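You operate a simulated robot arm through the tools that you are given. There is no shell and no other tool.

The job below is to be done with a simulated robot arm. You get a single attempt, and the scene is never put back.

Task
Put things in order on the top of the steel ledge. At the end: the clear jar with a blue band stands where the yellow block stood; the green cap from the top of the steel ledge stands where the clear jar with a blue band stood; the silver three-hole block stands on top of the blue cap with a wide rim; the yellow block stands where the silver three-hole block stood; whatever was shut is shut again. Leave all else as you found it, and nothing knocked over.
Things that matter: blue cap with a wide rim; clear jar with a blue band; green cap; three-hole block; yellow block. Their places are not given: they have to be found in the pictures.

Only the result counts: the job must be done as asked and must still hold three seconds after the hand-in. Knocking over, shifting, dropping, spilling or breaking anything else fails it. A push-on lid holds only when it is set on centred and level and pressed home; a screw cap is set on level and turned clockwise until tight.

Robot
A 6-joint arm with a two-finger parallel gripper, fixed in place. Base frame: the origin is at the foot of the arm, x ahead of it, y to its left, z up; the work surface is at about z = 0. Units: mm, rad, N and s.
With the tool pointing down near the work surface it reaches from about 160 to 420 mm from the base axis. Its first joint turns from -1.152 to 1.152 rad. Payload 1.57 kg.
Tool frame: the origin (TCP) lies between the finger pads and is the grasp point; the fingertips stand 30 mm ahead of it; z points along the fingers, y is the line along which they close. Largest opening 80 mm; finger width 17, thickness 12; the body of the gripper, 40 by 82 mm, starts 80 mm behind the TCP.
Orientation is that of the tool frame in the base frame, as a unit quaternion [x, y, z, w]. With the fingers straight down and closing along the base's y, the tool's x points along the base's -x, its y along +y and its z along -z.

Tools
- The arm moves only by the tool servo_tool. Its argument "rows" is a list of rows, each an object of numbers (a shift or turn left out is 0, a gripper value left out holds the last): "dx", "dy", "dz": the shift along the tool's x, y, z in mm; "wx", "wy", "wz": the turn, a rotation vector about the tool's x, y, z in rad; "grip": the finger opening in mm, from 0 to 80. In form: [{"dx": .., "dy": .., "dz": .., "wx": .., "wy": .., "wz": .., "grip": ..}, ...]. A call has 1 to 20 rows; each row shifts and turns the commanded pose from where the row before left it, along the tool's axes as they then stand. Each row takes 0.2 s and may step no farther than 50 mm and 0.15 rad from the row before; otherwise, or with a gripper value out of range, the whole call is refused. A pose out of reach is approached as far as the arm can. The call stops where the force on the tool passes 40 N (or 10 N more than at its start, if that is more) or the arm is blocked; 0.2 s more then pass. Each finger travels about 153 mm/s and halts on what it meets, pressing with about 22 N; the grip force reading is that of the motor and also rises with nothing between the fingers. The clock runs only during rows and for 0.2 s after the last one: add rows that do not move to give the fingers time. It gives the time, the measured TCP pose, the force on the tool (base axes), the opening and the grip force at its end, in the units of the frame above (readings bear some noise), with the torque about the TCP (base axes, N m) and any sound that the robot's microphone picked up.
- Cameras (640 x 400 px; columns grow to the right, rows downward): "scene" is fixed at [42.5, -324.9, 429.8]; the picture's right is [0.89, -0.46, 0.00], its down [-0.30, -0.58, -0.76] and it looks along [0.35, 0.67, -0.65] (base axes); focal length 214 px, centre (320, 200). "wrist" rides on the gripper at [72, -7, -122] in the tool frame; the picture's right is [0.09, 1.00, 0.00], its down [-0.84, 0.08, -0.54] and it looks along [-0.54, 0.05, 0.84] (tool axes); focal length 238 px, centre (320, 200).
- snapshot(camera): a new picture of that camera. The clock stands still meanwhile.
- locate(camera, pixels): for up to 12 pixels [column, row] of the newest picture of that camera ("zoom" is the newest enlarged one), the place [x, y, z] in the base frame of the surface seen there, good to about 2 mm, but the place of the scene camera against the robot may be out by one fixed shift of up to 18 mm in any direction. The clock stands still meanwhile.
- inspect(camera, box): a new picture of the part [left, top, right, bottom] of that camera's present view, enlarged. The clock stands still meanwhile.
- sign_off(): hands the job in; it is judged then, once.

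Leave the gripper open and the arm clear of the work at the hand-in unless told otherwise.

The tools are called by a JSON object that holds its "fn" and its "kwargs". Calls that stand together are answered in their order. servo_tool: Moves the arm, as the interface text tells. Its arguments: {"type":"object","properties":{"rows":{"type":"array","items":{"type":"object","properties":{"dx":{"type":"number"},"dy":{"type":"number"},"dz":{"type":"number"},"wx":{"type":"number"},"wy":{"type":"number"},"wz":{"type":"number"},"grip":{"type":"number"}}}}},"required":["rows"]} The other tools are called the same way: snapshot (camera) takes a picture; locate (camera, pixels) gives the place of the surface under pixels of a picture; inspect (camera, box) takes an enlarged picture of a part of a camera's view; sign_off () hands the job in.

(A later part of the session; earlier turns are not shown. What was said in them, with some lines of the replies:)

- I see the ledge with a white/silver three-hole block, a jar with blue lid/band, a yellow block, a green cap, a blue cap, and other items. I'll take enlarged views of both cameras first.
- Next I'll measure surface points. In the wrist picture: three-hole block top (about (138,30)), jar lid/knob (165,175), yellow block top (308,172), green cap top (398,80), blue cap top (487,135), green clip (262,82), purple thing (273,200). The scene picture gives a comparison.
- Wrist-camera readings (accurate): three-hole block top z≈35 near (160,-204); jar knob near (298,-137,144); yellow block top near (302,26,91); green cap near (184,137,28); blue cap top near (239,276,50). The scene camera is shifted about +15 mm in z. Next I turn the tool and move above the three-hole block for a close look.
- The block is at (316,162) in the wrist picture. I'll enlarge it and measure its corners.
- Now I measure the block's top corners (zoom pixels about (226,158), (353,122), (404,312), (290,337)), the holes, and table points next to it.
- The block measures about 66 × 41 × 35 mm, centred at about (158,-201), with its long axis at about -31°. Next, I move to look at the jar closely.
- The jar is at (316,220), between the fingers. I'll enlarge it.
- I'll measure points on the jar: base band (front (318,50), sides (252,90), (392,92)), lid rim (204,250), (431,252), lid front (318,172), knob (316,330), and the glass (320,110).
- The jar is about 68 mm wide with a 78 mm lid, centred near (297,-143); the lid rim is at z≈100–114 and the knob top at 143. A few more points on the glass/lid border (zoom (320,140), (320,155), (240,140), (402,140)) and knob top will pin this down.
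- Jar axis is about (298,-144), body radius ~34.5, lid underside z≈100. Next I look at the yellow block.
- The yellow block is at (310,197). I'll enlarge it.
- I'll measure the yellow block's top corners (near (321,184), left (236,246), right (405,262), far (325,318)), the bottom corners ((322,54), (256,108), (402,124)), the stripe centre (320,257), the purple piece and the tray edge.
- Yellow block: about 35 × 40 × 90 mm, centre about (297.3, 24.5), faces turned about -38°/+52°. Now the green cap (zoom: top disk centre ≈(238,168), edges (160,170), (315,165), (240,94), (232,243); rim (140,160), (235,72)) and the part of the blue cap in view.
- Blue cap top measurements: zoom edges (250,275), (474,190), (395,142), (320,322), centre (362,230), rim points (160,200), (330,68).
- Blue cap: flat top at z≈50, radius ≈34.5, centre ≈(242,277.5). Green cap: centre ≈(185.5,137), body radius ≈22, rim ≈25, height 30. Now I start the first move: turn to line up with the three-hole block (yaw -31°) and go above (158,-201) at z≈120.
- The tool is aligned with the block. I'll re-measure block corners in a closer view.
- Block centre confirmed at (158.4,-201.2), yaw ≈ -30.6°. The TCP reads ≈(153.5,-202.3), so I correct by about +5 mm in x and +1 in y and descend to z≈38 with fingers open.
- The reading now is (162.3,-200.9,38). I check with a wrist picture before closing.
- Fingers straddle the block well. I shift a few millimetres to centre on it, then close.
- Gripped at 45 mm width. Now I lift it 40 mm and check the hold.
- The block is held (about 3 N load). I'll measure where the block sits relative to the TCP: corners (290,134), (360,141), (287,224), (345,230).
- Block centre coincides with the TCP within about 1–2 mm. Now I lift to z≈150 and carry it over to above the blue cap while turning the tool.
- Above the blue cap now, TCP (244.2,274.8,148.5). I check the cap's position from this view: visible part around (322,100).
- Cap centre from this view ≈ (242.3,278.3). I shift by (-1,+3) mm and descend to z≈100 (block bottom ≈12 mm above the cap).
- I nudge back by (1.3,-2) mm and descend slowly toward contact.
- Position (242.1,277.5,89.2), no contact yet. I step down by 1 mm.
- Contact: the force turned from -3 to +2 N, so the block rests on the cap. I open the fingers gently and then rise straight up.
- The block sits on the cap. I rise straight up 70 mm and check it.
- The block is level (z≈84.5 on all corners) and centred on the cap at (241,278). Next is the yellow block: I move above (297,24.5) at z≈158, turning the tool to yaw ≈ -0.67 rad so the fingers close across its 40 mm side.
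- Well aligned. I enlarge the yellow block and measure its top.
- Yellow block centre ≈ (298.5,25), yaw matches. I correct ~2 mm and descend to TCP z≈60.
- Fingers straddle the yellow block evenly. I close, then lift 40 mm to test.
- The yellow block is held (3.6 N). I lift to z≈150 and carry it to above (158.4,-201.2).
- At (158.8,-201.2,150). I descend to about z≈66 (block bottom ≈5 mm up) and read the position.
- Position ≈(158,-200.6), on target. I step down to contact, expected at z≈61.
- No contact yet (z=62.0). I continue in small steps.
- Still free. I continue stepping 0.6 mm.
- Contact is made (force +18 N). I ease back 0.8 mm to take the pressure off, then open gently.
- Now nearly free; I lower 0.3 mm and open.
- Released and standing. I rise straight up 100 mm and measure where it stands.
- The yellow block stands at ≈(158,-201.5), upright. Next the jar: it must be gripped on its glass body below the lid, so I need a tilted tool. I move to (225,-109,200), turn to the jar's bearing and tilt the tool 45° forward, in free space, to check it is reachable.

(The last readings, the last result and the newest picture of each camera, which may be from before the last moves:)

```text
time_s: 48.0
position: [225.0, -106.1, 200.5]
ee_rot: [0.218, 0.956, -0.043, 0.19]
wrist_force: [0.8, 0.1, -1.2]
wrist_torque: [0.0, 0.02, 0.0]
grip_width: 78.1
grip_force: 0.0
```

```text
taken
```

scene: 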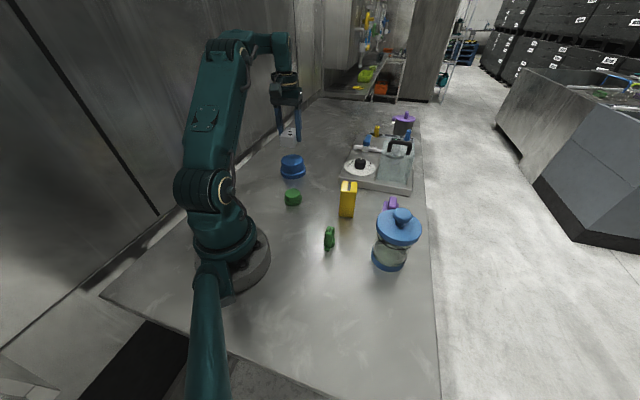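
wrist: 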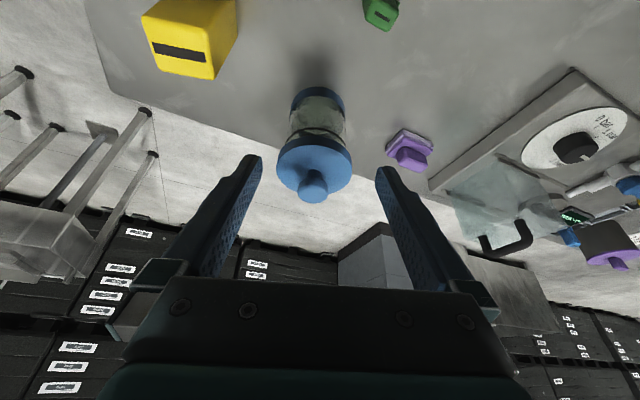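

Tilt of 22° works. I continue to 45°.

{"fn": "servo_tool", "kwargs": {"rows": [{"wy": -0.13}, {"wy": -0.13}, {"wy": -0.135}, {}, {}]}}

{"fn": "snapshot", "kwargs": {"camera": "wrist"}}

{"fn": "snapshot", "kwargs": {"camera": "scene"}}

```text
time_s: 49.2
position: [231.5, -114.8, 215.0]
ee_rot: [0.205, 0.901, -0.084, 0.373]
wrist_force: [1.3, 0.2, -0.2]
wrist_torque: [0.0, -0.01, 0.0]
grip_width: 77.7
grip_force: 0.0
out of reach, approached as far as the arm can: row 3
```

```text
taken
```

wrist: 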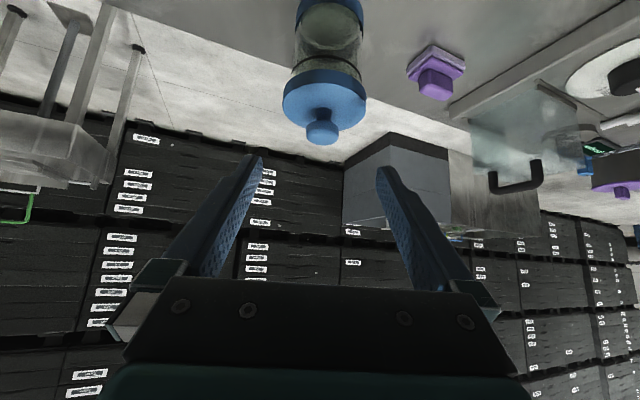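

```text
taken
```

scene: 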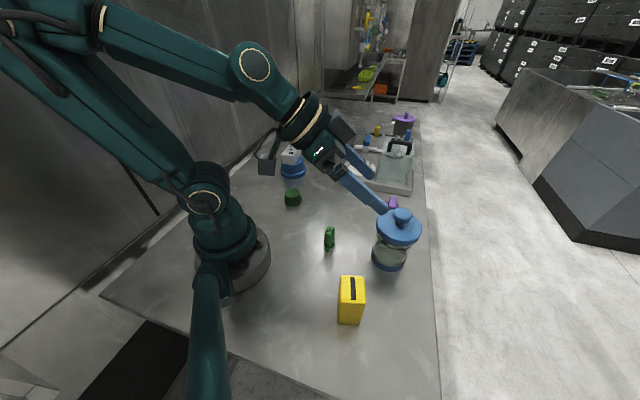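

The last row was just out of reach (position pushed up to z=215). Closer in and lower should suit the arm better. I open fully and move toward u≈270 mm (along the jar's bearing), z≈150 to test reach at 45°.

{"fn": "servo_tool", "kwargs": {"rows": [{"dx": 10.6, "dz": 24.75, "grip": 80}, {"dx": 10.6, "dz": 24.75}, {}, {}]}}

{"fn": "snapshot", "kwargs": {"camera": "wrist"}}

```text
time_s: 50.2
position: [254.2, -142.9, 188.8]
ee_rot: [0.205, 0.901, -0.084, 0.374]
wrist_force: [1.1, -0.1, -0.5]
wrist_torque: [0.01, 0.0, 0.01]
grip_width: 80.0
grip_force: 0.1
out of reach, approached as far as the arm can: row 1, 2
```

```text
taken
```

wrist: 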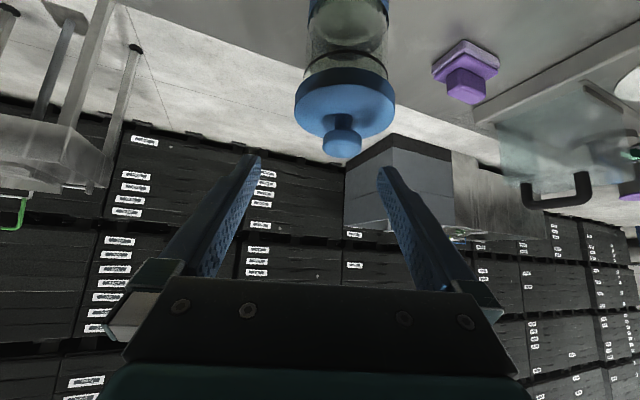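

At 45° tilt along the jar's own bearing the arm is out of reach, because it folds too far (reading (254,-143,189)). I'll approach the jar from the side (+y side) so the wrist stays farther from the base. First, back up and undo the tilt partly.

{"fn": "servo_tool", "kwargs": {"rows": [{"dx": -21.2, "dz": -21.2}, {"dx": -21.2, "dz": -21.2}, {"wy": 0.13}, {"wy": 0.13}, {}, {}]}}

```text
time_s: 51.6
position: [253.2, -140.5, 247.9]
ee_rot: [0.216, 0.941, -0.057, 0.253]
wrist_force: [-0.3, 0.2, 0.6]
wrist_torque: [-0.03, 0.02, -0.02]
grip_width: 79.8
grip_force: 0.1
```

The commanded pose now agrees with the reading (tilt 0.525). I level the tool, then turn to heading -66°.

{"fn": "servo_tool", "kwargs": {"rows": [{"wy": 0.1312}, {"wy": 0.1312}, {"wy": 0.1312}, {"wy": 0.1312}, {"wz": 0.14}, {"wz": 0.14}, {"wz": 0.14}, {"wz": 0.14}, {"wz": 0.14}, {}, {}]}}

```text
time_s: 54.0
position: [253.6, -140.4, 248.2]
ee_rot: [0.544, 0.839, 0.0, 0.0]
wrist_force: [0.0, -0.6, -0.4]
wrist_torque: [0.0, -0.03, 0.03]
grip_width: 80.1
grip_force: 0.0
```

Tool is level at yaw -1.15. I move to (260,-60,200) and then tilt 45° toward the jar in two stages.

{"fn": "servo_tool", "kwargs": {"rows": [{"dx": 23.5, "dy": 13.0, "dz": 10}, {"dx": 23.5, "dy": 13.0, "dz": 19}, {"dx": 23.5, "dy": 13.0, "dz": 19}, {"wy": -0.131}, {"wy": -0.131}, {"wy": -0.131}, {"wy": -0.131}, {"wy": -0.131}, {"wy": -0.13}, {}, {}]}}

{"fn": "snapshot", "kwargs": {"camera": "wrist"}}

{"fn": "snapshot", "kwargs": {"camera": "scene"}}

```text
time_s: 56.4
position: [260.6, -58.0, 201.1]
ee_rot: [0.502, 0.775, -0.207, 0.322]
wrist_force: [0.7, 0.1, 0.3]
wrist_torque: [0.02, 0.0, -0.01]
grip_width: 80.1
grip_force: 0.1
```

```text
taken
```

wrist: 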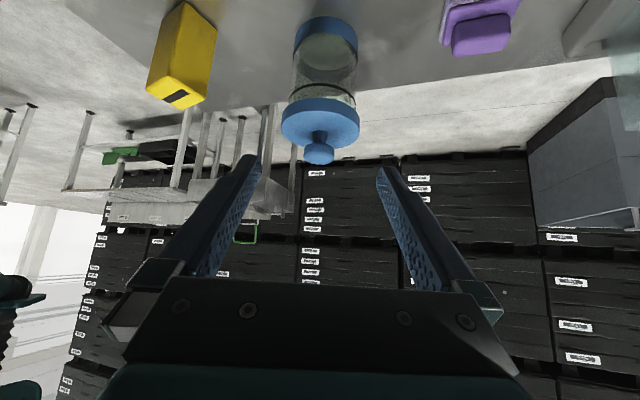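

```text
taken
```

scene: 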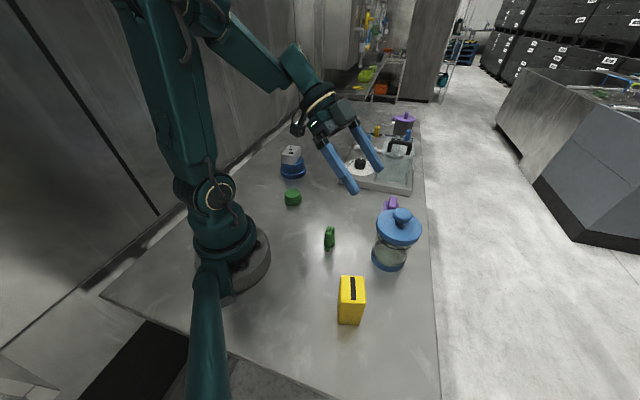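

Reachable. The jar is at (322,90) in the wrist picture. I enlarge and re-measure it from this view.

{"fn": "inspect", "kwargs": {"camera": "wrist", "box": [256, 0, 388, 170]}}

```text
2.35 times, centred on (322, 85) of wrist
```

zoom: 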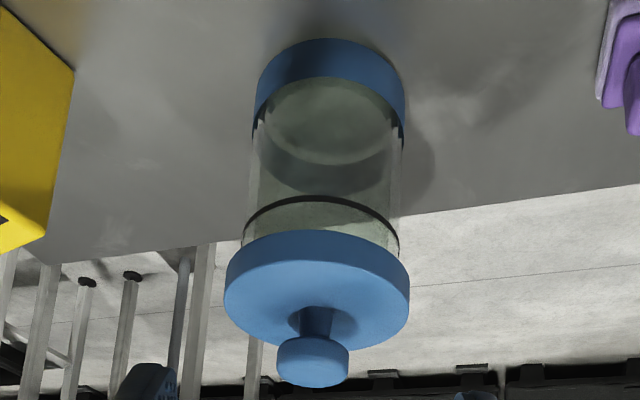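

I measure base band edges (258,105), (402,108), (330,45), (325,72), lid edges (229,285), (406,285), lid front (320,236), (320,262), knob (281,358), (345,358), (312,382), (312,342).

{"fn": "locate", "kwargs": {"camera": "zoom", "pixels": [[260, 105], [401, 110], [330, 43], [328, 74], [230, 285], [405, 285], [318, 236], [318, 262], [281, 358], [345, 358], [312, 382], [312, 342]]}}

```text
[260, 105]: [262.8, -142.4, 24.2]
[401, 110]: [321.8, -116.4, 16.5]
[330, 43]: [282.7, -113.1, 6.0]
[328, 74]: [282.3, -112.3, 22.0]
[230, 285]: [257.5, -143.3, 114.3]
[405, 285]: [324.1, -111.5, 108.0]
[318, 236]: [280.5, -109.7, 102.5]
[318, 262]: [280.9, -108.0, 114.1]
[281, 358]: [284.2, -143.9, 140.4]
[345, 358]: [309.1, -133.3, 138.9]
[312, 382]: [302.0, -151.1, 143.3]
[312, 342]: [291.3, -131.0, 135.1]
```

Jar axis refined: (298.4,-143.8), body radius ≈34.5. I'm laterally lined up. I go down 47 mm onto the approach line, then advance 90 mm along the tool axis.

{"fn": "servo_tool", "kwargs": {"rows": [{"dx": 16.6, "dz": 16.6}, {"dx": 16.6, "dz": 16.6}, {"dz": 22.5}, {"dz": 22.5}, {"dz": 22.5}, {"dz": 22.5}, {}, {}]}}

{"fn": "snapshot", "kwargs": {"camera": "wrist"}}

{"fn": "servo_tool", "kwargs": {"rows": [{}]}}

```text
time_s: 58.2
position: [288.6, -119.4, 89.0]
ee_rot: [0.503, 0.775, -0.207, 0.321]
wrist_force: [0.5, -0.1, 0.3]
wrist_torque: [-0.03, 0.0, 0.04]
grip_width: 80.1
grip_force: 0.0
```

```text
taken
```

wrist: 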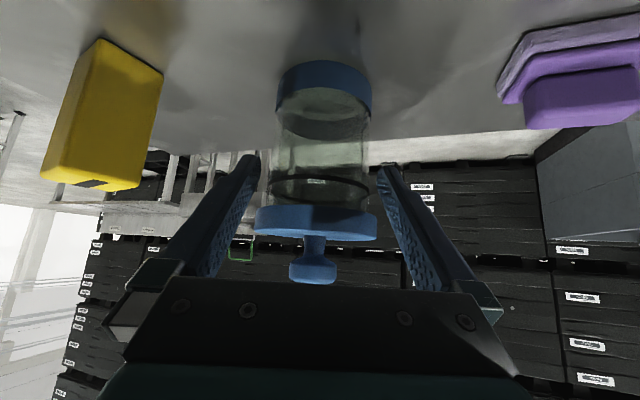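

```text
time_s: 58.6
position: [286.9, -117.5, 89.0]
ee_rot: [0.502, 0.775, -0.207, 0.322]
wrist_force: [-0.6, 0.1, 0.7]
wrist_torque: [-0.01, 0.02, 0.01]
grip_width: 79.9
grip_force: 0.1
```

Jar lies centred between the fingers (TCP (287.7,-118.5,89)). I advance the remaining 40 mm slowly.

{"fn": "servo_tool", "kwargs": {"rows": [{"dz": 10, "dx": 0.4}, {"dz": 10, "dx": 0.4}, {"dz": 10, "dx": 0.3}, {"dz": 10}, {}, {}]}}

{"fn": "servo_tool", "kwargs": {"rows": [{}]}}

{"fn": "snapshot", "kwargs": {"camera": "wrist"}}

{"fn": "snapshot", "kwargs": {"camera": "scene"}}

```text
time_s: 60.0
position: [297.9, -141.5, 61.1]
ee_rot: [0.503, 0.775, -0.208, 0.321]
wrist_force: [-0.4, 0.4, 0.0]
wrist_torque: [0.0, 0.0, 0.01]
grip_width: 79.8
grip_force: 0.1
```

```text
time_s: 60.4
position: [297.5, -142.2, 61.0]
ee_rot: [0.503, 0.775, -0.208, 0.322]
wrist_force: [-0.1, 0.7, 0.4]
wrist_torque: [0.01, 0.01, -0.02]
grip_width: 79.9
grip_force: 0.0
```

```text
taken
```

wrist: 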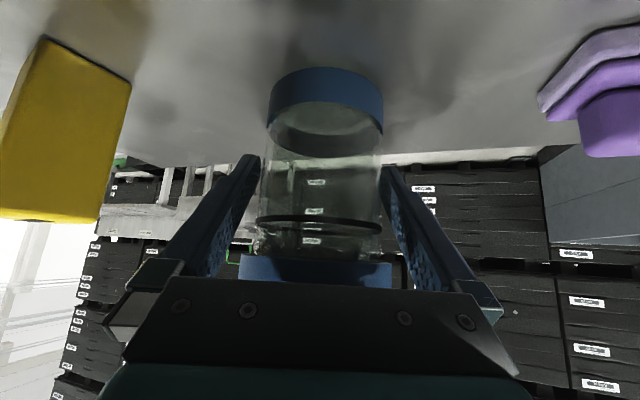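

```text
taken
```

scene: 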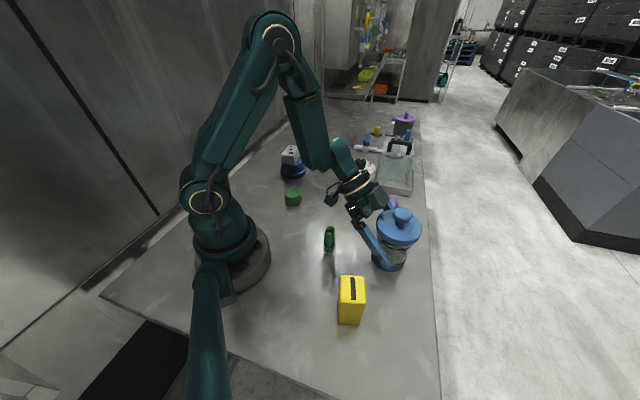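

The fingers straddle the glass body below the lid (TCP (297.7,-141.9,61)). I close gently.

{"fn": "servo_tool", "kwargs": {"rows": [{"grip": 74}, {"grip": 68}, {"grip": 62}, {"grip": 58}, {}, {}]}}

{"fn": "snapshot", "kwargs": {"camera": "wrist"}}

```text
time_s: 61.8
position: [297.4, -142.1, 62.4]
ee_rot: [0.503, 0.775, -0.207, 0.322]
wrist_force: [-0.7, -0.3, 1.5]
wrist_torque: [-0.08, 0.15, -0.04]
grip_width: 70.9
grip_force: 22.3
```

```text
taken
```

wrist: 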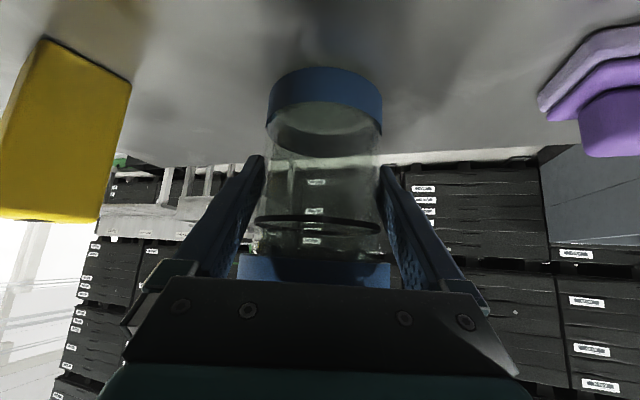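

Gripped at 70.9 mm, 22 N. I lift straight up by 10 mm slowly and check whether the whole jar comes along.

{"fn": "servo_tool", "kwargs": {"rows": [{"dx": -1.4, "dz": -1.4}, {"dx": -2.1, "dz": -2.1}, {"dx": -3.5, "dz": -3.5}, {}, {}]}}

{"fn": "snapshot", "kwargs": {"camera": "wrist"}}

{"fn": "inspect", "kwargs": {"camera": "scene", "box": [320, 170, 460, 290]}}

```text
time_s: 63.0
position: [300.0, -141.8, 70.7]
ee_rot: [0.503, 0.775, -0.207, 0.321]
wrist_force: [1.2, -0.3, -1.2]
wrist_torque: [0.03, 0.03, -0.02]
grip_width: 71.1
grip_force: 21.8
```

```text
taken
```

wrist: 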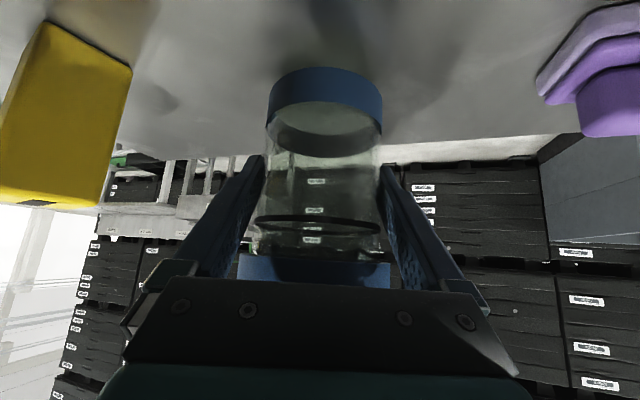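

```text
3.33 times, centred on (390, 230) of scene
```

zoom: 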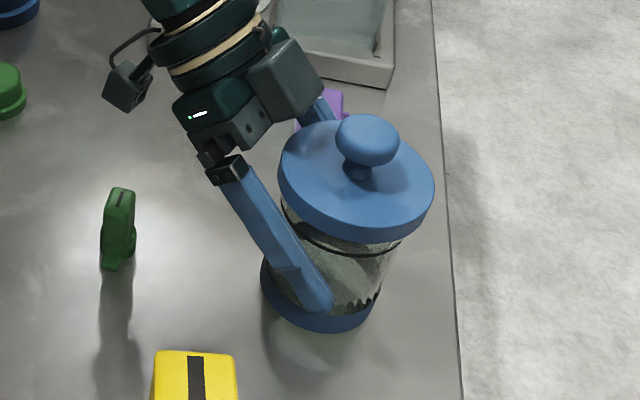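

The whole jar lifts with the gripper. I raise another 30 mm and carry it gently along +y to above the yellow block's old place (TCP target ≈(297.7,26.8)).

{"fn": "servo_tool", "kwargs": {"rows": [{"dx": -7.1, "dz": -7.1}, {"dx": -7.1, "dz": -7.1}, {"dx": -7.1, "dz": -7.1}, {"dx": 7, "dy": 4.4, "dz": -7}, {"dx": 13.6, "dy": 8.6, "dz": -13.6}, {"dx": 13.6, "dy": 8.6, "dz": -13.6}, {"dx": 13.6, "dy": 8.6, "dz": -13.6}, {"dx": 13.6, "dy": 8.6, "dz": -13.6}, {"dx": 13.6, "dy": 8.6, "dz": -13.6}, {"dx": 13.6, "dy": 8.6, "dz": -13.6}, {"dx": 13.6, "dy": 8.6, "dz": -13.6}, {"dx": 6.6, "dy": 4.2, "dz": -6.6}, {}, {}, {}]}}

{"fn": "servo_tool", "kwargs": {"rows": [{}]}}

{"fn": "snapshot", "kwargs": {"camera": "wrist"}}

{"fn": "snapshot", "kwargs": {"camera": "scene"}}

```text
time_s: 66.2
position: [299.2, 25.6, 99.5]
ee_rot: [0.502, 0.775, -0.207, 0.322]
wrist_force: [0.1, -0.8, -1.1]
wrist_torque: [-0.02, -0.04, 0.02]
grip_width: 71.2
grip_force: 22.5
```

```text
time_s: 66.6
position: [299.5, 25.1, 99.0]
ee_rot: [0.503, 0.775, -0.208, 0.321]
wrist_force: [-0.6, -0.1, -1.8]
wrist_torque: [0.01, 0.01, -0.01]
grip_width: 71.1
grip_force: 22.2
```

```text
taken
```

wrist: 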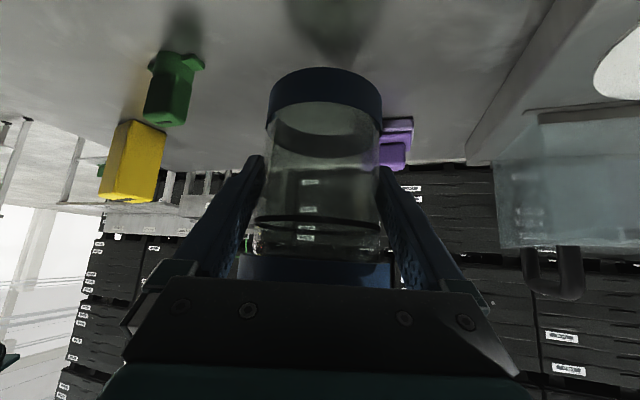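

```text
taken
```

scene: 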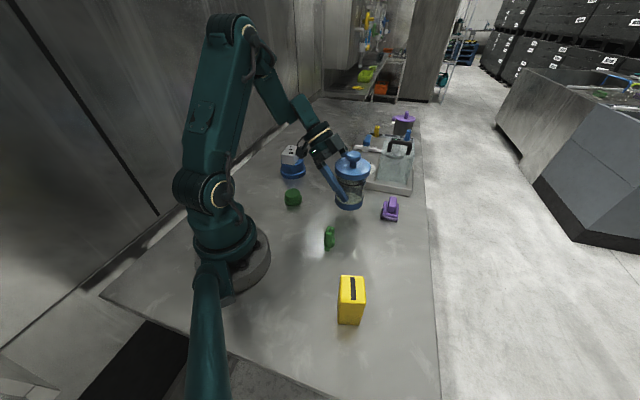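

I correct by (-1.6,+1.5) mm and descend 32 mm, leaving ~6 mm.

{"fn": "servo_tool", "kwargs": {"rows": [{"dx": 1.4, "dy": -0.85, "dz": -1.4}, {"dx": 7.1, "dz": 7.1}, {"dx": 7.1, "dz": 7.1}, {"dx": 5, "dz": 5}, {"dx": 3.4, "dz": 3.4}, {}, {}]}}

{"fn": "servo_tool", "kwargs": {"rows": [{}]}}

```text
time_s: 68.2
position: [296.0, 27.6, 69.1]
ee_rot: [0.503, 0.775, -0.207, 0.322]
wrist_force: [0.3, 0.8, -2.5]
wrist_torque: [0.05, 0.01, -0.03]
grip_width: 71.3
grip_force: 21.8
```

```text
time_s: 68.6
position: [296.7, 26.4, 69.7]
ee_rot: [0.503, 0.775, -0.207, 0.322]
wrist_force: [-0.1, 0.0, -1.7]
wrist_torque: [0.0, 0.03, 0.01]
grip_width: 71.1
grip_force: 21.6
```

At (296.4,27,69.4). I shift +1.2 mm in x and go down in smaller steps.

{"fn": "servo_tool", "kwargs": {"rows": [{"dx": -0.4, "dy": 1.2, "dz": 0.4}, {"dx": 2.1, "dz": 2.1}, {"dx": 1.8, "dz": 1.8}, {}, {}]}}

{"fn": "servo_tool", "kwargs": {"rows": [{"dx": 0.7, "dz": 0.7}, {}]}}

{"fn": "servo_tool", "kwargs": {"rows": [{"dx": 0.5, "dz": 0.5}, {}]}}

```text
time_s: 69.8
position: [297.8, 26.6, 63.6]
ee_rot: [0.503, 0.775, -0.208, 0.321]
wrist_force: [0.8, 0.0, -2.5]
wrist_torque: [0.03, 0.0, 0.01]
grip_width: 71.1
grip_force: 21.9
```

```text
time_s: 70.4
position: [295.7, 28.1, 62.8]
ee_rot: [0.503, 0.775, -0.207, 0.322]
wrist_force: [0.1, -0.3, -0.8]
wrist_torque: [0.04, -0.01, -0.05]
grip_width: 71.0
grip_force: 21.7
```

```text
time_s: 71.0
position: [298.2, 27.6, 61.1]
ee_rot: [0.503, 0.775, -0.207, 0.322]
wrist_force: [-0.4, 0.1, -2.7]
wrist_torque: [-0.02, -0.01, -0.01]
grip_width: 71.1
grip_force: 21.8
```

Position is right (≈(297.5,27)). I keep stepping down by 0.6 mm until contact.

{"fn": "servo_tool", "kwargs": {"rows": [{"dx": 0.4, "dz": 0.4}, {}]}}

{"fn": "servo_tool", "kwargs": {"rows": [{"dx": 0.4, "dz": 0.4}, {}]}}

{"fn": "servo_tool", "kwargs": {"rows": [{"dx": 0.4, "dz": 0.4}, {}]}}

```text
time_s: 71.6
position: [298.0, 27.0, 60.0]
ee_rot: [0.502, 0.775, -0.207, 0.323]
wrist_force: [-0.2, 1.4, 15.8]
wrist_torque: [0.07, 0.38, 0.02]
grip_width: 71.4
grip_force: 21.5
```

```text
time_s: 72.2
position: [298.8, 26.9, 60.8]
ee_rot: [0.502, 0.775, -0.207, 0.323]
wrist_force: [4.8, -3.7, 19.5]
wrist_torque: [-0.21, 0.08, 0.17]
grip_width: 71.2
grip_force: 22.4
```

```text
time_s: 72.8
position: [299.2, 27.0, 58.0]
ee_rot: [0.503, 0.775, -0.207, 0.322]
wrist_force: [4.8, -0.7, 20.9]
wrist_torque: [-0.15, 0.1, 0.08]
grip_width: 71.0
grip_force: 22.2
```

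Contact reached; the arm presses ~20 N. I back off in small steps until the force is near zero.

{"fn": "servo_tool", "kwargs": {"rows": [{"dx": -0.4, "dz": -0.4}, {}]}}

```text
time_s: 73.4
position: [298.1, 27.3, 60.5]
ee_rot: [0.502, 0.776, -0.208, 0.321]
wrist_force: [1.2, -2.1, 6.3]
wrist_torque: [-0.37, -0.12, 0.02]
grip_width: 71.3
grip_force: 22.0
```

{"fn": "servo_tool", "kwargs": {"rows": [{"dx": -0.2, "dz": -0.2}, {}]}}

{"fn": "snapshot", "kwargs": {"camera": "wrist"}}

{"fn": "inspect", "kwargs": {"camera": "scene", "box": [280, 120, 420, 240]}}

```text
time_s: 74.0
position: [298.2, 27.1, 59.1]
ee_rot: [0.502, 0.775, -0.208, 0.322]
wrist_force: [-4.1, -0.1, 9.1]
wrist_torque: [-0.15, 0.39, -0.04]
grip_width: 71.1
grip_force: 21.7
```

```text
taken
```

wrist: 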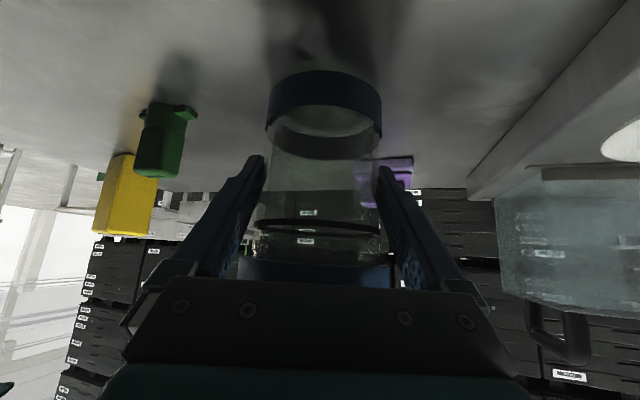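

```text
3.33 times, centred on (350, 180) of scene
```

zoom: 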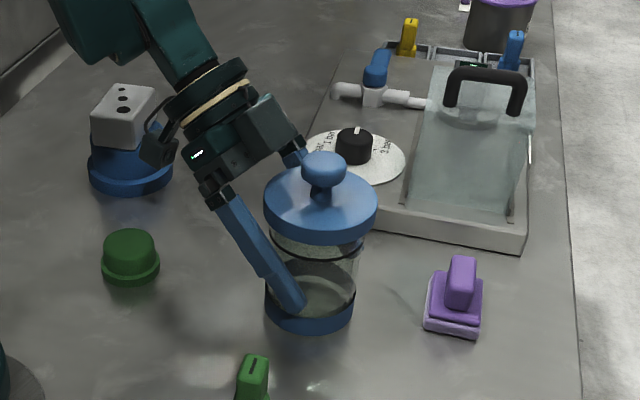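

The jar stands on the ledge. I relieve slightly more, then open.

{"fn": "servo_tool", "kwargs": {"rows": [{"dx": -0.25, "dz": -0.25}, {}]}}

```text
time_s: 74.6
position: [296.6, 27.2, 60.7]
ee_rot: [0.503, 0.775, -0.207, 0.321]
wrist_force: [0.0, 0.3, -1.1]
wrist_torque: [0.03, -0.03, -0.01]
grip_width: 71.1
grip_force: 22.2
```

Force is back to about -1 N: the jar is barely touching. I lower 0.15 mm and open step by step.

{"fn": "servo_tool", "kwargs": {"rows": [{"dx": 0.1, "dz": 0.1}, {"grip": 71.5}, {"grip": 73}, {"grip": 76}, {"grip": 80}, {}, {}]}}

{"fn": "snapshot", "kwargs": {"camera": "wrist"}}

```text
time_s: 76.2
position: [296.9, 26.4, 60.1]
ee_rot: [0.503, 0.775, -0.207, 0.322]
wrist_force: [-0.3, 0.9, -0.2]
wrist_torque: [0.0, 0.0, -0.01]
grip_width: 80.1
grip_force: 0.1
```

```text
taken
```

wrist: 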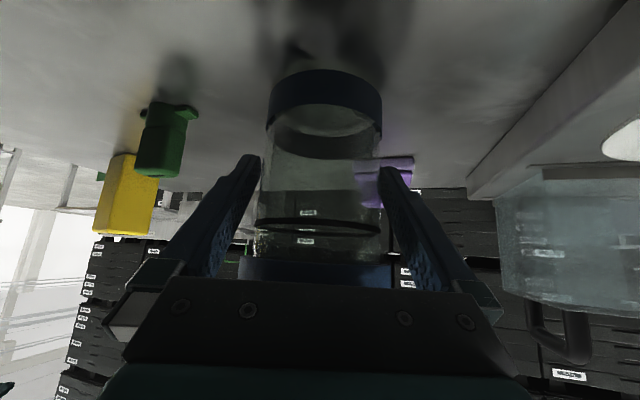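

Released with clearance both sides. I retreat straight back along the tool axis by 130 mm.

{"fn": "servo_tool", "kwargs": {"rows": [{"dz": -8}, {"dz": -12}, {"dz": -20}, {"dz": -30}, {"dz": -30}, {"dz": -30}, {}, {}]}}

{"fn": "inspect", "kwargs": {"camera": "wrist", "box": [256, 40, 388, 190]}}

```text
time_s: 78.0
position: [258.1, 112.0, 154.4]
ee_rot: [0.503, 0.775, -0.208, 0.321]
wrist_force: [-0.3, -0.4, 0.1]
wrist_torque: [0.02, -0.02, -0.02]
grip_width: 80.1
grip_force: 0.1
```

```text
2.67 times, centred on (322, 115) of wrist
```

zoom: 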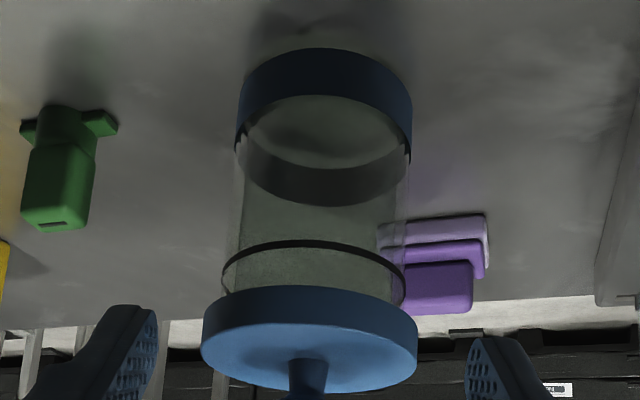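

The jar stands with its lid on. I measure it: base band (325,52), (242,125), (408,128); lid (205,335), (414,338), (310,290).

{"fn": "locate", "kwargs": {"camera": "zoom", "pixels": [[325, 52], [243, 125], [408, 128], [325, 90], [205, 335], [414, 338], [310, 292], [310, 318], [292, 380], [326, 380], [500, 100], [310, 30]]}}

```text
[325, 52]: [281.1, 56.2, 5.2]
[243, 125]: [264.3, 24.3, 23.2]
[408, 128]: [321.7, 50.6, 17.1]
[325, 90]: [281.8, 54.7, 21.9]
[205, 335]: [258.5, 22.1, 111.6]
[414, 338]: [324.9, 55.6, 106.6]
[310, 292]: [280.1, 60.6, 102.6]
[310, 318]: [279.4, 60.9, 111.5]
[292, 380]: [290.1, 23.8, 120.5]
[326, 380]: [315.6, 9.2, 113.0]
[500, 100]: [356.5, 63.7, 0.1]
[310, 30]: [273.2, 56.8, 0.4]
```

The jar has moved by (0.2,167.6) mm to ≈(298.6,24), on target. Next the green cap. I raise, level the tool and turn it back to yaw 0.

{"fn": "servo_tool", "kwargs": {"rows": [{"dx": -17.7, "dz": -17.7}, {"dx": -17.7, "dz": -17.7}, {"wy": 0.131}, {"wy": 0.131}, {"wy": 0.131}, {"wy": 0.131}, {"wy": 0.131}, {"wy": 0.13}, {"wz": -0.14375}, {"wz": -0.14375}, {"wz": -0.14375}, {"wz": -0.14375}, {"wz": -0.14375}, {"wz": -0.14375}, {"wz": -0.14375}, {"wz": -0.14375}, {}, {}]}}

```text
time_s: 81.8
position: [259.7, 109.7, 204.0]
ee_rot: [0.0, 1.0, -0.001, 0.001]
wrist_force: [0.4, -0.2, 0.0]
wrist_torque: [-0.01, 0.0, -0.07]
grip_width: 80.1
grip_force: 0.0
```

Level at yaw 0. I move above the green cap at z≈150 and take a look.

{"fn": "servo_tool", "kwargs": {"rows": [{"dx": 24.7, "dy": 9.1, "dz": 18}, {"dx": 24.7, "dy": 9.1, "dz": 18}, {"dx": 24.7, "dy": 9.1, "dz": 18}, {}, {}]}}

{"fn": "snapshot", "kwargs": {"camera": "wrist"}}

```text
time_s: 83.0
position: [183.4, 137.5, 146.2]
ee_rot: [-0.001, 1.0, 0.001, 0.001]
wrist_force: [0.3, -0.6, -0.4]
wrist_torque: [-0.02, -0.01, -0.01]
grip_width: 79.8
grip_force: 0.0
```

```text
taken
```

wrist: 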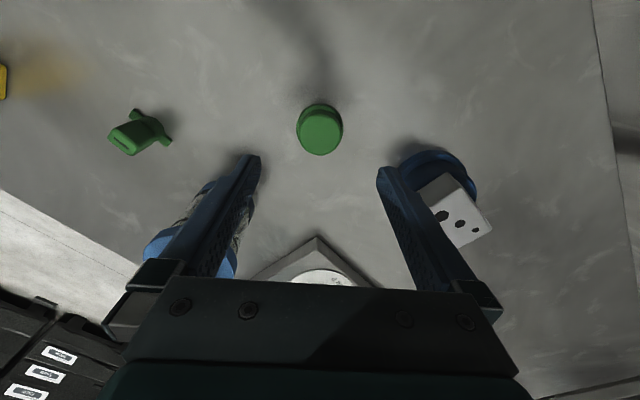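

The green cap is at (320,130). I enlarge it and measure.

{"fn": "inspect", "kwargs": {"camera": "wrist", "box": [276, 90, 364, 170]}}

```text
5.00 times, centred on (320, 130) of wrist
```

zoom: 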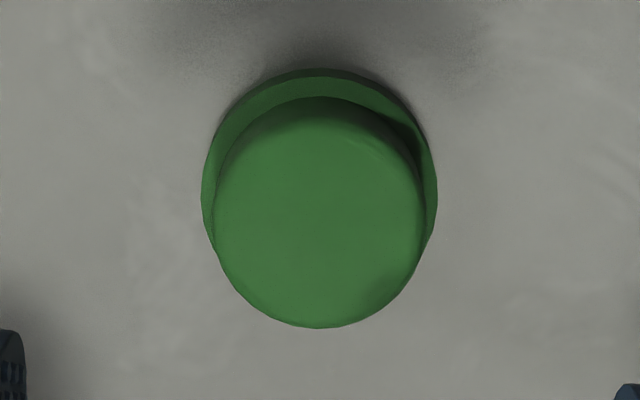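

{"fn": "locate", "kwargs": {"camera": "zoom", "pixels": [[320, 220], [222, 225], [418, 230], [320, 322], [320, 115], [320, 85], [206, 200], [434, 200], [318, 75], [245, 120], [395, 110], [320, 150]]}}

```text
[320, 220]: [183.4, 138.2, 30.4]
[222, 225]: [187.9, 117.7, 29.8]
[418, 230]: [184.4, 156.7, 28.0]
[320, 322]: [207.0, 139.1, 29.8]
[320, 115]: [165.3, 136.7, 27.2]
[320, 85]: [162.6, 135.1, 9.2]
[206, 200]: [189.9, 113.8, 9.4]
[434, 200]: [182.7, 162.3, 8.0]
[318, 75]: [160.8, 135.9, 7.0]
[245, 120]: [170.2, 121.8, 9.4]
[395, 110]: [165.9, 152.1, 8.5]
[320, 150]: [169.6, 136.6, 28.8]
```

Green cap: centre ≈(186,137.8), body radius ≈21, rim (z<9) radius ≈25, top z≈30. I'll grip the body just above the rim: descend to TCP z≈42.

{"fn": "servo_tool", "kwargs": {"rows": [{"dx": -2.6, "dy": 0.3}, {"dz": 25}, {"dz": 25}, {"dz": 25}, {"dz": 20}, {"dz": 7}, {}, {}]}}

{"fn": "servo_tool", "kwargs": {"rows": [{}]}}

{"fn": "snapshot", "kwargs": {"camera": "wrist"}}

```text
time_s: 84.8
position: [188.6, 136.7, 47.0]
ee_rot: [-0.001, 1.0, 0.0, 0.001]
wrist_force: [-0.5, 0.2, 0.0]
wrist_torque: [0.02, -0.02, -0.03]
grip_width: 80.1
grip_force: 0.0
```

```text
time_s: 85.2
position: [188.0, 137.9, 48.5]
ee_rot: [-0.002, 1.0, 0.001, 0.001]
wrist_force: [0.0, -0.3, 0.5]
wrist_torque: [0.02, -0.02, 0.07]
grip_width: 80.0
grip_force: 0.0
```

```text
taken
```

wrist: 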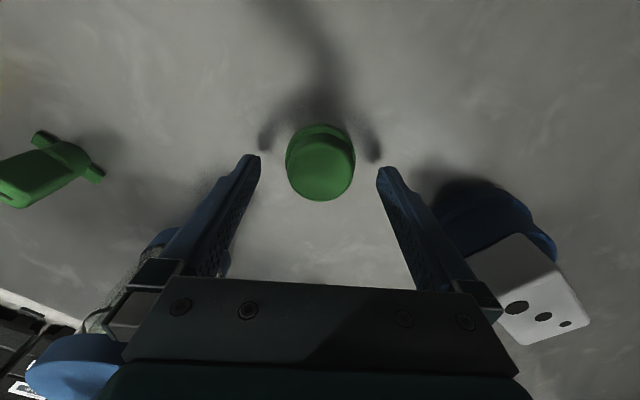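

At (188.3,137.3,47.7). I correct 2 mm back, go down 6 mm and close.

{"fn": "servo_tool", "kwargs": {"rows": [{"dx": 2.2, "dy": 0.4}, {"dz": 6}, {}, {}]}}

{"fn": "servo_tool", "kwargs": {"rows": [{}]}}

```text
time_s: 86.2
position: [187.5, 139.1, 40.0]
ee_rot: [0.0, 1.0, 0.0, 0.001]
wrist_force: [-0.4, 0.5, 0.2]
wrist_torque: [0.02, 0.01, -0.01]
grip_width: 80.1
grip_force: 0.1
```

```text
time_s: 86.6
position: [186.6, 139.0, 41.1]
ee_rot: [-0.002, 1.0, -0.001, 0.0]
wrist_force: [1.1, -0.9, -0.1]
wrist_torque: [0.0, -0.02, 0.0]
grip_width: 79.9
grip_force: 0.0
```

I adjust up 1 mm and -1 mm in y, then close.

{"fn": "servo_tool", "kwargs": {"rows": [{"dx": 0.8, "dy": -1.0, "dz": -1.2}, {}, {"grip": 55}, {"grip": 42}, {"grip": 35}, {"grip": 30}, {}, {}]}}

{"fn": "snapshot", "kwargs": {"camera": "wrist"}}

```text
time_s: 88.4
position: [187.1, 137.7, 41.3]
ee_rot: [0.0, 1.0, 0.001, 0.001]
wrist_force: [0.4, 0.9, 2.8]
wrist_torque: [0.0, 0.0, -0.01]
grip_width: 43.4
grip_force: 21.7
```

```text
taken
```

wrist: 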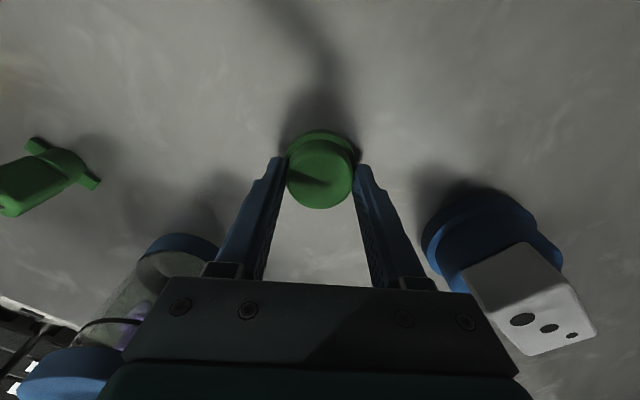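

Gripped at 43.4 mm. I lift 30 mm and check.

{"fn": "servo_tool", "kwargs": {"rows": [{"dz": -8}, {"dz": -12}, {"dz": -15}, {}, {}]}}

{"fn": "inspect", "kwargs": {"camera": "wrist", "box": [256, 100, 384, 220]}}

```text
time_s: 89.6
position: [186.0, 138.8, 76.4]
ee_rot: [-0.001, 1.0, 0.0, 0.001]
wrist_force: [0.5, 0.0, -0.3]
wrist_torque: [-0.02, -0.02, 0.01]
grip_width: 43.4
grip_force: 21.7
```

```text
3.33 times, centred on (320, 160) of wrist
```

zoom: 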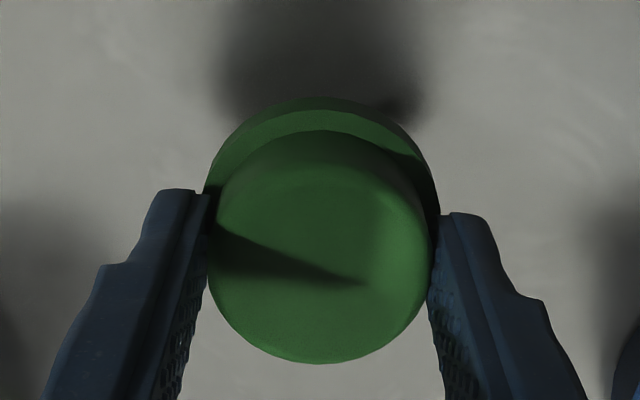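

Cap is held. I measure its centre relative to the TCP.

{"fn": "locate", "kwargs": {"camera": "zoom", "pixels": [[320, 250], [320, 357], [320, 150], [320, 110], [215, 250], [424, 250], [225, 160], [415, 160]]}}

```text
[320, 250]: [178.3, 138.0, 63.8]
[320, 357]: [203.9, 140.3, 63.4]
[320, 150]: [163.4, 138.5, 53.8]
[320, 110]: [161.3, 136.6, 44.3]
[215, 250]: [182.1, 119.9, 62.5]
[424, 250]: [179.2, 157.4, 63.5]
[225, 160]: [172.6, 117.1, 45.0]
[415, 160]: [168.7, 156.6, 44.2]
```

Cap centre ≈(184.5,138.3), TCP (186,138.8), level. I raise to z≈150, carry along -y at x≈186 (keeping clear of the jar), then out in x to above the jar's old place (TCP target ≈(299.5,-143.8)).

{"fn": "servo_tool", "kwargs": {"rows": [{"dz": -25}, {"dz": -25}, {"dz": -25}, {"dy": -20}, {"dy": -40}, {"dy": -40}, {"dy": -40}, {"dy": -40}, {"dy": -40}, {"dy": -40}, {"dy": -22.5}, {"dx": -18}, {"dx": -38}, {"dx": -38}, {"dx": -19.5}, {}, {}]}}

{"fn": "servo_tool", "kwargs": {"rows": [{}]}}

{"fn": "snapshot", "kwargs": {"camera": "wrist"}}

```text
time_s: 93.2
position: [300.5, -143.7, 152.1]
ee_rot: [-0.001, 1.0, -0.001, 0.001]
wrist_force: [0.4, 0.7, -0.8]
wrist_torque: [-0.04, 0.02, 0.0]
grip_width: 43.5
grip_force: 22.6
```

```text
time_s: 93.6
position: [301.0, -145.5, 152.8]
ee_rot: [-0.001, 1.0, 0.0, 0.001]
wrist_force: [-0.8, -0.2, -0.2]
wrist_torque: [0.01, 0.0, 0.0]
grip_width: 43.3
grip_force: 22.0
```

```text
taken
```

wrist: 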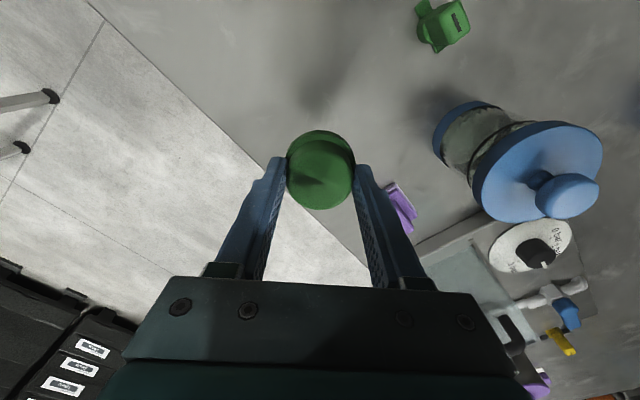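

At (300.8,-144.6,152.4). I descend to z≈48 with a small correction.

{"fn": "servo_tool", "kwargs": {"rows": [{"dx": 1.3, "dy": 0.8}, {"dz": 25}, {"dz": 25}, {"dz": 25}, {"dz": 20}, {"dz": 9}, {}, {}]}}

{"fn": "servo_tool", "kwargs": {"rows": [{}]}}

```text
time_s: 95.4
position: [297.5, -144.5, 49.5]
ee_rot: [0.0, 1.0, 0.0, 0.001]
wrist_force: [0.4, -0.3, -1.2]
wrist_torque: [0.0, 0.03, 0.0]
grip_width: 43.2
grip_force: 21.8
```

```text
time_s: 95.8
position: [297.3, -144.4, 50.5]
ee_rot: [0.0, 1.0, 0.0, 0.001]
wrist_force: [0.3, -0.7, -0.5]
wrist_torque: [0.01, -0.01, 0.03]
grip_width: 43.4
grip_force: 21.9
```

I correct (+2,+0.7) mm, go down 6 mm, then small steps.

{"fn": "servo_tool", "kwargs": {"rows": [{"dx": -2.0, "dy": 0.7}, {"dz": 4}, {"dz": 2}, {}, {}]}}

{"fn": "servo_tool", "kwargs": {"rows": [{"dz": 1}, {}]}}

```text
time_s: 97.0
position: [299.4, -143.9, 42.3]
ee_rot: [-0.001, 1.0, 0.0, 0.0]
wrist_force: [1.5, -0.1, -1.4]
wrist_torque: [0.01, 0.0, 0.01]
grip_width: 43.3
grip_force: 22.0
```

```text
time_s: 97.6
position: [301.6, -144.2, 41.8]
ee_rot: [-0.001, 1.0, 0.0, 0.001]
wrist_force: [-4.6, 1.2, 13.3]
wrist_torque: [0.07, 0.16, 0.01]
grip_width: 43.5
grip_force: 22.5
```

Contact (13 N). I ease back 0.5 mm.

{"fn": "servo_tool", "kwargs": {"rows": [{"dz": -0.5}, {}]}}

```text
time_s: 98.2
position: [300.5, -142.3, 40.1]
ee_rot: [0.0, 1.0, 0.001, 0.003]
wrist_force: [1.0, -1.0, 2.2]
wrist_torque: [-0.13, -0.03, 0.0]
grip_width: 43.3
grip_force: 22.4
```

Only about 2 N now: the cap rests on the ledge. I open gently and rise.

{"fn": "servo_tool", "kwargs": {"rows": [{"grip": 45}, {"grip": 48}, {"grip": 58}, {"grip": 72}, {}, {}]}}

{"fn": "servo_tool", "kwargs": {"rows": [{"dz": -15}, {"dz": -25}, {"dz": -30}, {"dz": -35}, {}, {}]}}

{"fn": "inspect", "kwargs": {"camera": "wrist", "box": [256, 70, 384, 190]}}

```text
time_s: 99.6
position: [300.2, -141.9, 40.7]
ee_rot: [-0.001, 1.0, 0.0, 0.001]
wrist_force: [-0.2, -1.0, -0.9]
wrist_torque: [-0.02, 0.0, 0.01]
grip_width: 71.9
grip_force: 0.0
```

```text
time_s: 101.0
position: [299.5, -144.7, 146.0]
ee_rot: [-0.001, 1.0, 0.0, 0.0]
wrist_force: [0.6, -0.2, -0.4]
wrist_torque: [0.03, 0.01, -0.01]
grip_width: 71.8
grip_force: 0.0
```

```text
3.33 times, centred on (320, 130) of wrist
```

zoom: 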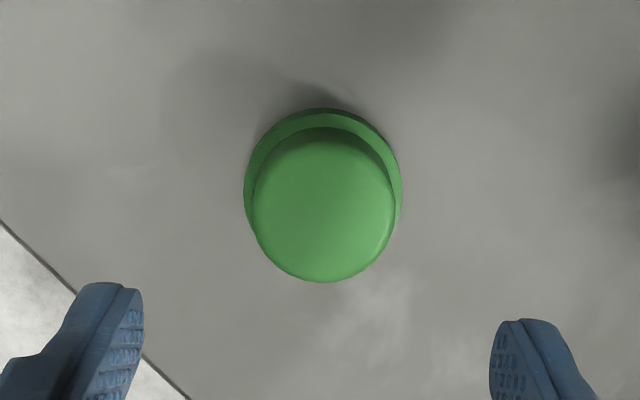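

The cap stands level. I measure its position.

{"fn": "locate", "kwargs": {"camera": "zoom", "pixels": [[322, 205], [258, 205], [390, 210], [322, 277], [322, 140], [322, 115], [248, 190], [399, 195], [270, 140], [380, 140]]}}

{"fn": "snapshot", "kwargs": {"camera": "wrist"}}

{"fn": "snapshot", "kwargs": {"camera": "scene"}}

```text
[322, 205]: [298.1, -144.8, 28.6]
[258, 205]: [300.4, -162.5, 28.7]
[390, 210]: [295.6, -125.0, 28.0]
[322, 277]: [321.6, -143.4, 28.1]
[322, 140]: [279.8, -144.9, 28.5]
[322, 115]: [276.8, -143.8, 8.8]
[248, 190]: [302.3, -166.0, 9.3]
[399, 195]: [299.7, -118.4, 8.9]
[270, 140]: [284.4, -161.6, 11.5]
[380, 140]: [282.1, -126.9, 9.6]
```

```text
taken
```

wrist: 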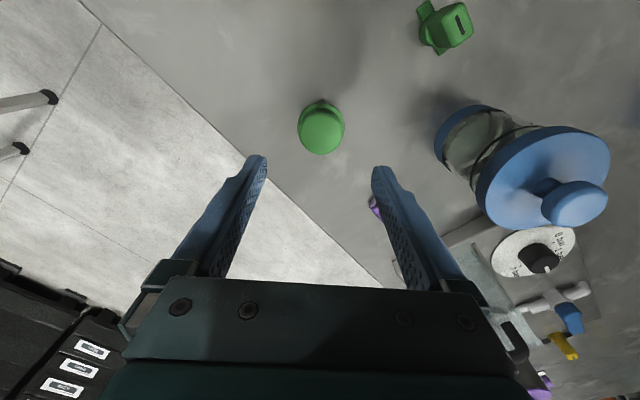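

```text
taken
```

scene: 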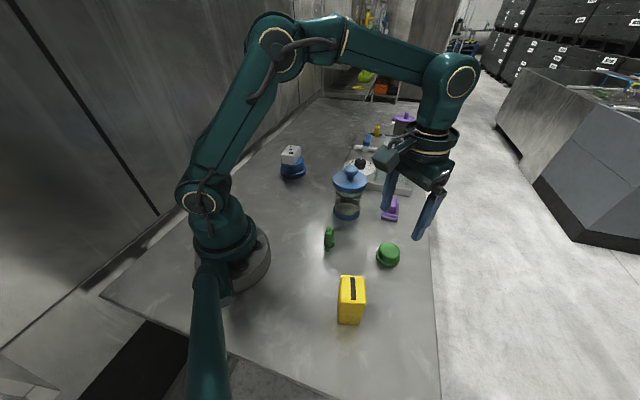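

All four items are placed: the cap is at ≈(301,-143.5), within about 2.5 mm of the jar's old axis. I open fully, rise and return to the start pose for a final check.

{"fn": "servo_tool", "kwargs": {"rows": [{"dz": -40, "grip": 80}, {"dz": -40}, {"dz": -39}, {"dx": 14.6, "dy": 35.7}, {"dx": 14.6, "dy": 35.7}, {"dx": 14.6, "dy": 35.7}, {"dx": 14.6, "dy": 35.7}, {"dx": 14.6, "dy": 35.7}, {}, {}]}}

{"fn": "snapshot", "kwargs": {"camera": "wrist"}}

{"fn": "inspect", "kwargs": {"camera": "scene", "box": [260, 110, 460, 340]}}

```text
time_s: 103.2
position: [220.3, 38.5, 260.3]
ee_rot: [0.0, 1.0, 0.0, 0.001]
wrist_force: [0.5, 1.7, -0.6]
wrist_torque: [-0.04, -0.03, 0.04]
grip_width: 80.0
grip_force: 0.0
out of reach, approached as far as the arm can: row 3
```

```text
taken
```

wrist: 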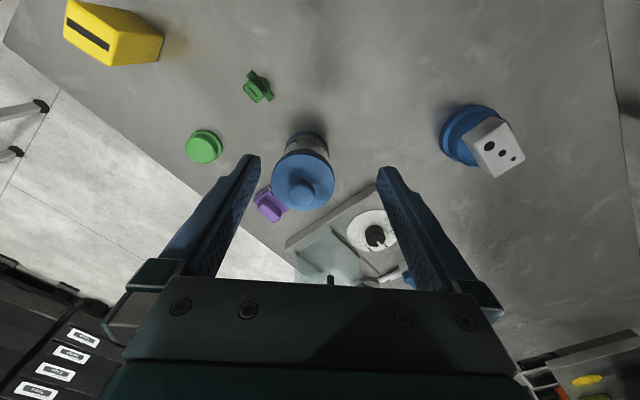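

```text
1.74 times, centred on (360, 225) of scene
```

zoom: 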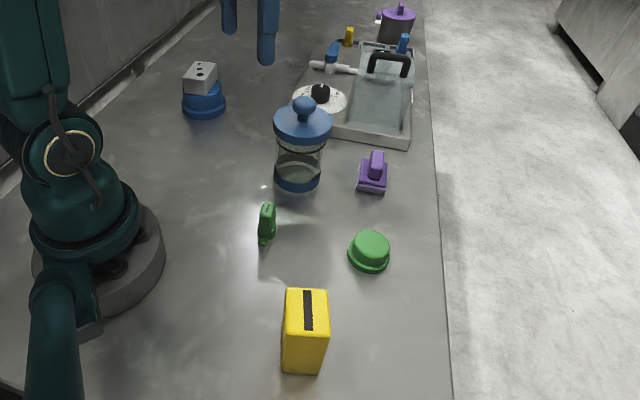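

Everything stands. I verify final places in the wrist picture: jar knob (306,188), lid (303,172), yellow top (88,32), green cap (203,145), block (498,147), clip (257,86), purple (268,203).

{"fn": "locate", "kwargs": {"camera": "wrist", "pixels": [[306, 190], [280, 165], [330, 165], [88, 32], [203, 144], [502, 146], [260, 86], [270, 203], [330, 100]]}}

{"fn": "inspect", "kwargs": {"camera": "wrist", "box": [250, 110, 360, 220]}}

```text
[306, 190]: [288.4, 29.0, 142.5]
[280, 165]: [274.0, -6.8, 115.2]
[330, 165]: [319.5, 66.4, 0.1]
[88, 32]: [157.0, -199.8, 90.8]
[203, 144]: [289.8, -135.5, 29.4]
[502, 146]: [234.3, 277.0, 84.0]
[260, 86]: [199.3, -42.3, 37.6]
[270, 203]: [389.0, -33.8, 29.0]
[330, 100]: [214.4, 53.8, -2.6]
```

```text
3.64 times, centred on (305, 165) of wrist
```

zoom: 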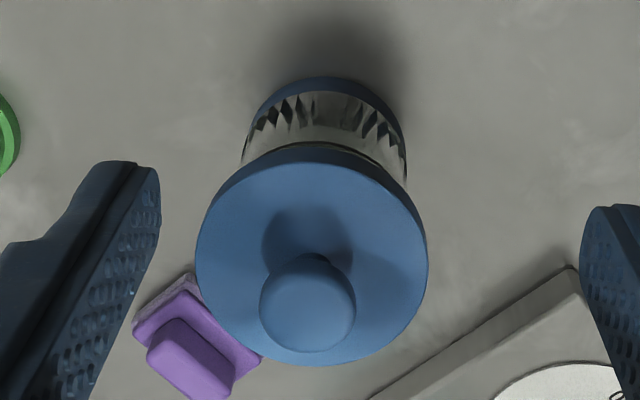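

The lid sits level. One more measurement of knob and lid edges to confirm the jar's axis.

{"fn": "locate", "kwargs": {"camera": "zoom", "pixels": [[264, 305], [351, 305], [308, 346], [308, 265], [202, 240], [422, 245], [318, 155], [320, 360], [318, 85], [250, 140], [402, 140]]}}

```text
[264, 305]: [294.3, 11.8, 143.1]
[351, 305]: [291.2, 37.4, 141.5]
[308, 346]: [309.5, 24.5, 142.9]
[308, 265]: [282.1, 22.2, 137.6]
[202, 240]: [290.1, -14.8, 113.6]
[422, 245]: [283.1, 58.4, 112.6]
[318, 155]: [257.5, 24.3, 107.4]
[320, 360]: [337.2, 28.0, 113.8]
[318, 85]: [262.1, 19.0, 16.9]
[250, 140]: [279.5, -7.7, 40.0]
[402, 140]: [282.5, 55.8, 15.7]
```

Jar axis ≈(297,24) with the lid level. The yellow block is at (157,-201), the green cap at (301,-143.5), and the three-hole block is level on the blue cap. The clip and the purple piece are unmoved. The gripper is open and the arm is clear, so I hand in.

{"fn": "sign_off", "kwargs": {}}

```text
The job is handed in.
```

I moved all four items and handed the job in. Positions below are measured from the wrist camera, which is good to about 2 mm.

| Item | Now stands | Target | Measured at |
|---|---|---|---|
| Clear jar with blue band | where the yellow block stood | (298.5, 25) | about (297, 24) |
| Green cap | where the jar stood | (298.4, -143.8) | about (301, -143.5) |
| Three-hole block | on top of the blue cap | (242, 278) | about (241, 278), level |
| Yellow block | where the three-hole block stood | (158.4, -201.2) | about (158, -201.5) |

- **Jar:** I gripped it by the glass body, so the lid stayed on and still sits level. When setting it down, the arm briefly pressed it onto the ledge with about 20 N before I backed off. I saw no damage in the pictures.
- **Green cap:** it is the least exact placement, about 2.5 mm off in x. I left it rather than risk moving it again.
- **Everything else:** the green clip and the purple piece measured unmoved, and nothing was knocked over.

At hand-in the gripper was open and the arm was above the work, near its start pose.
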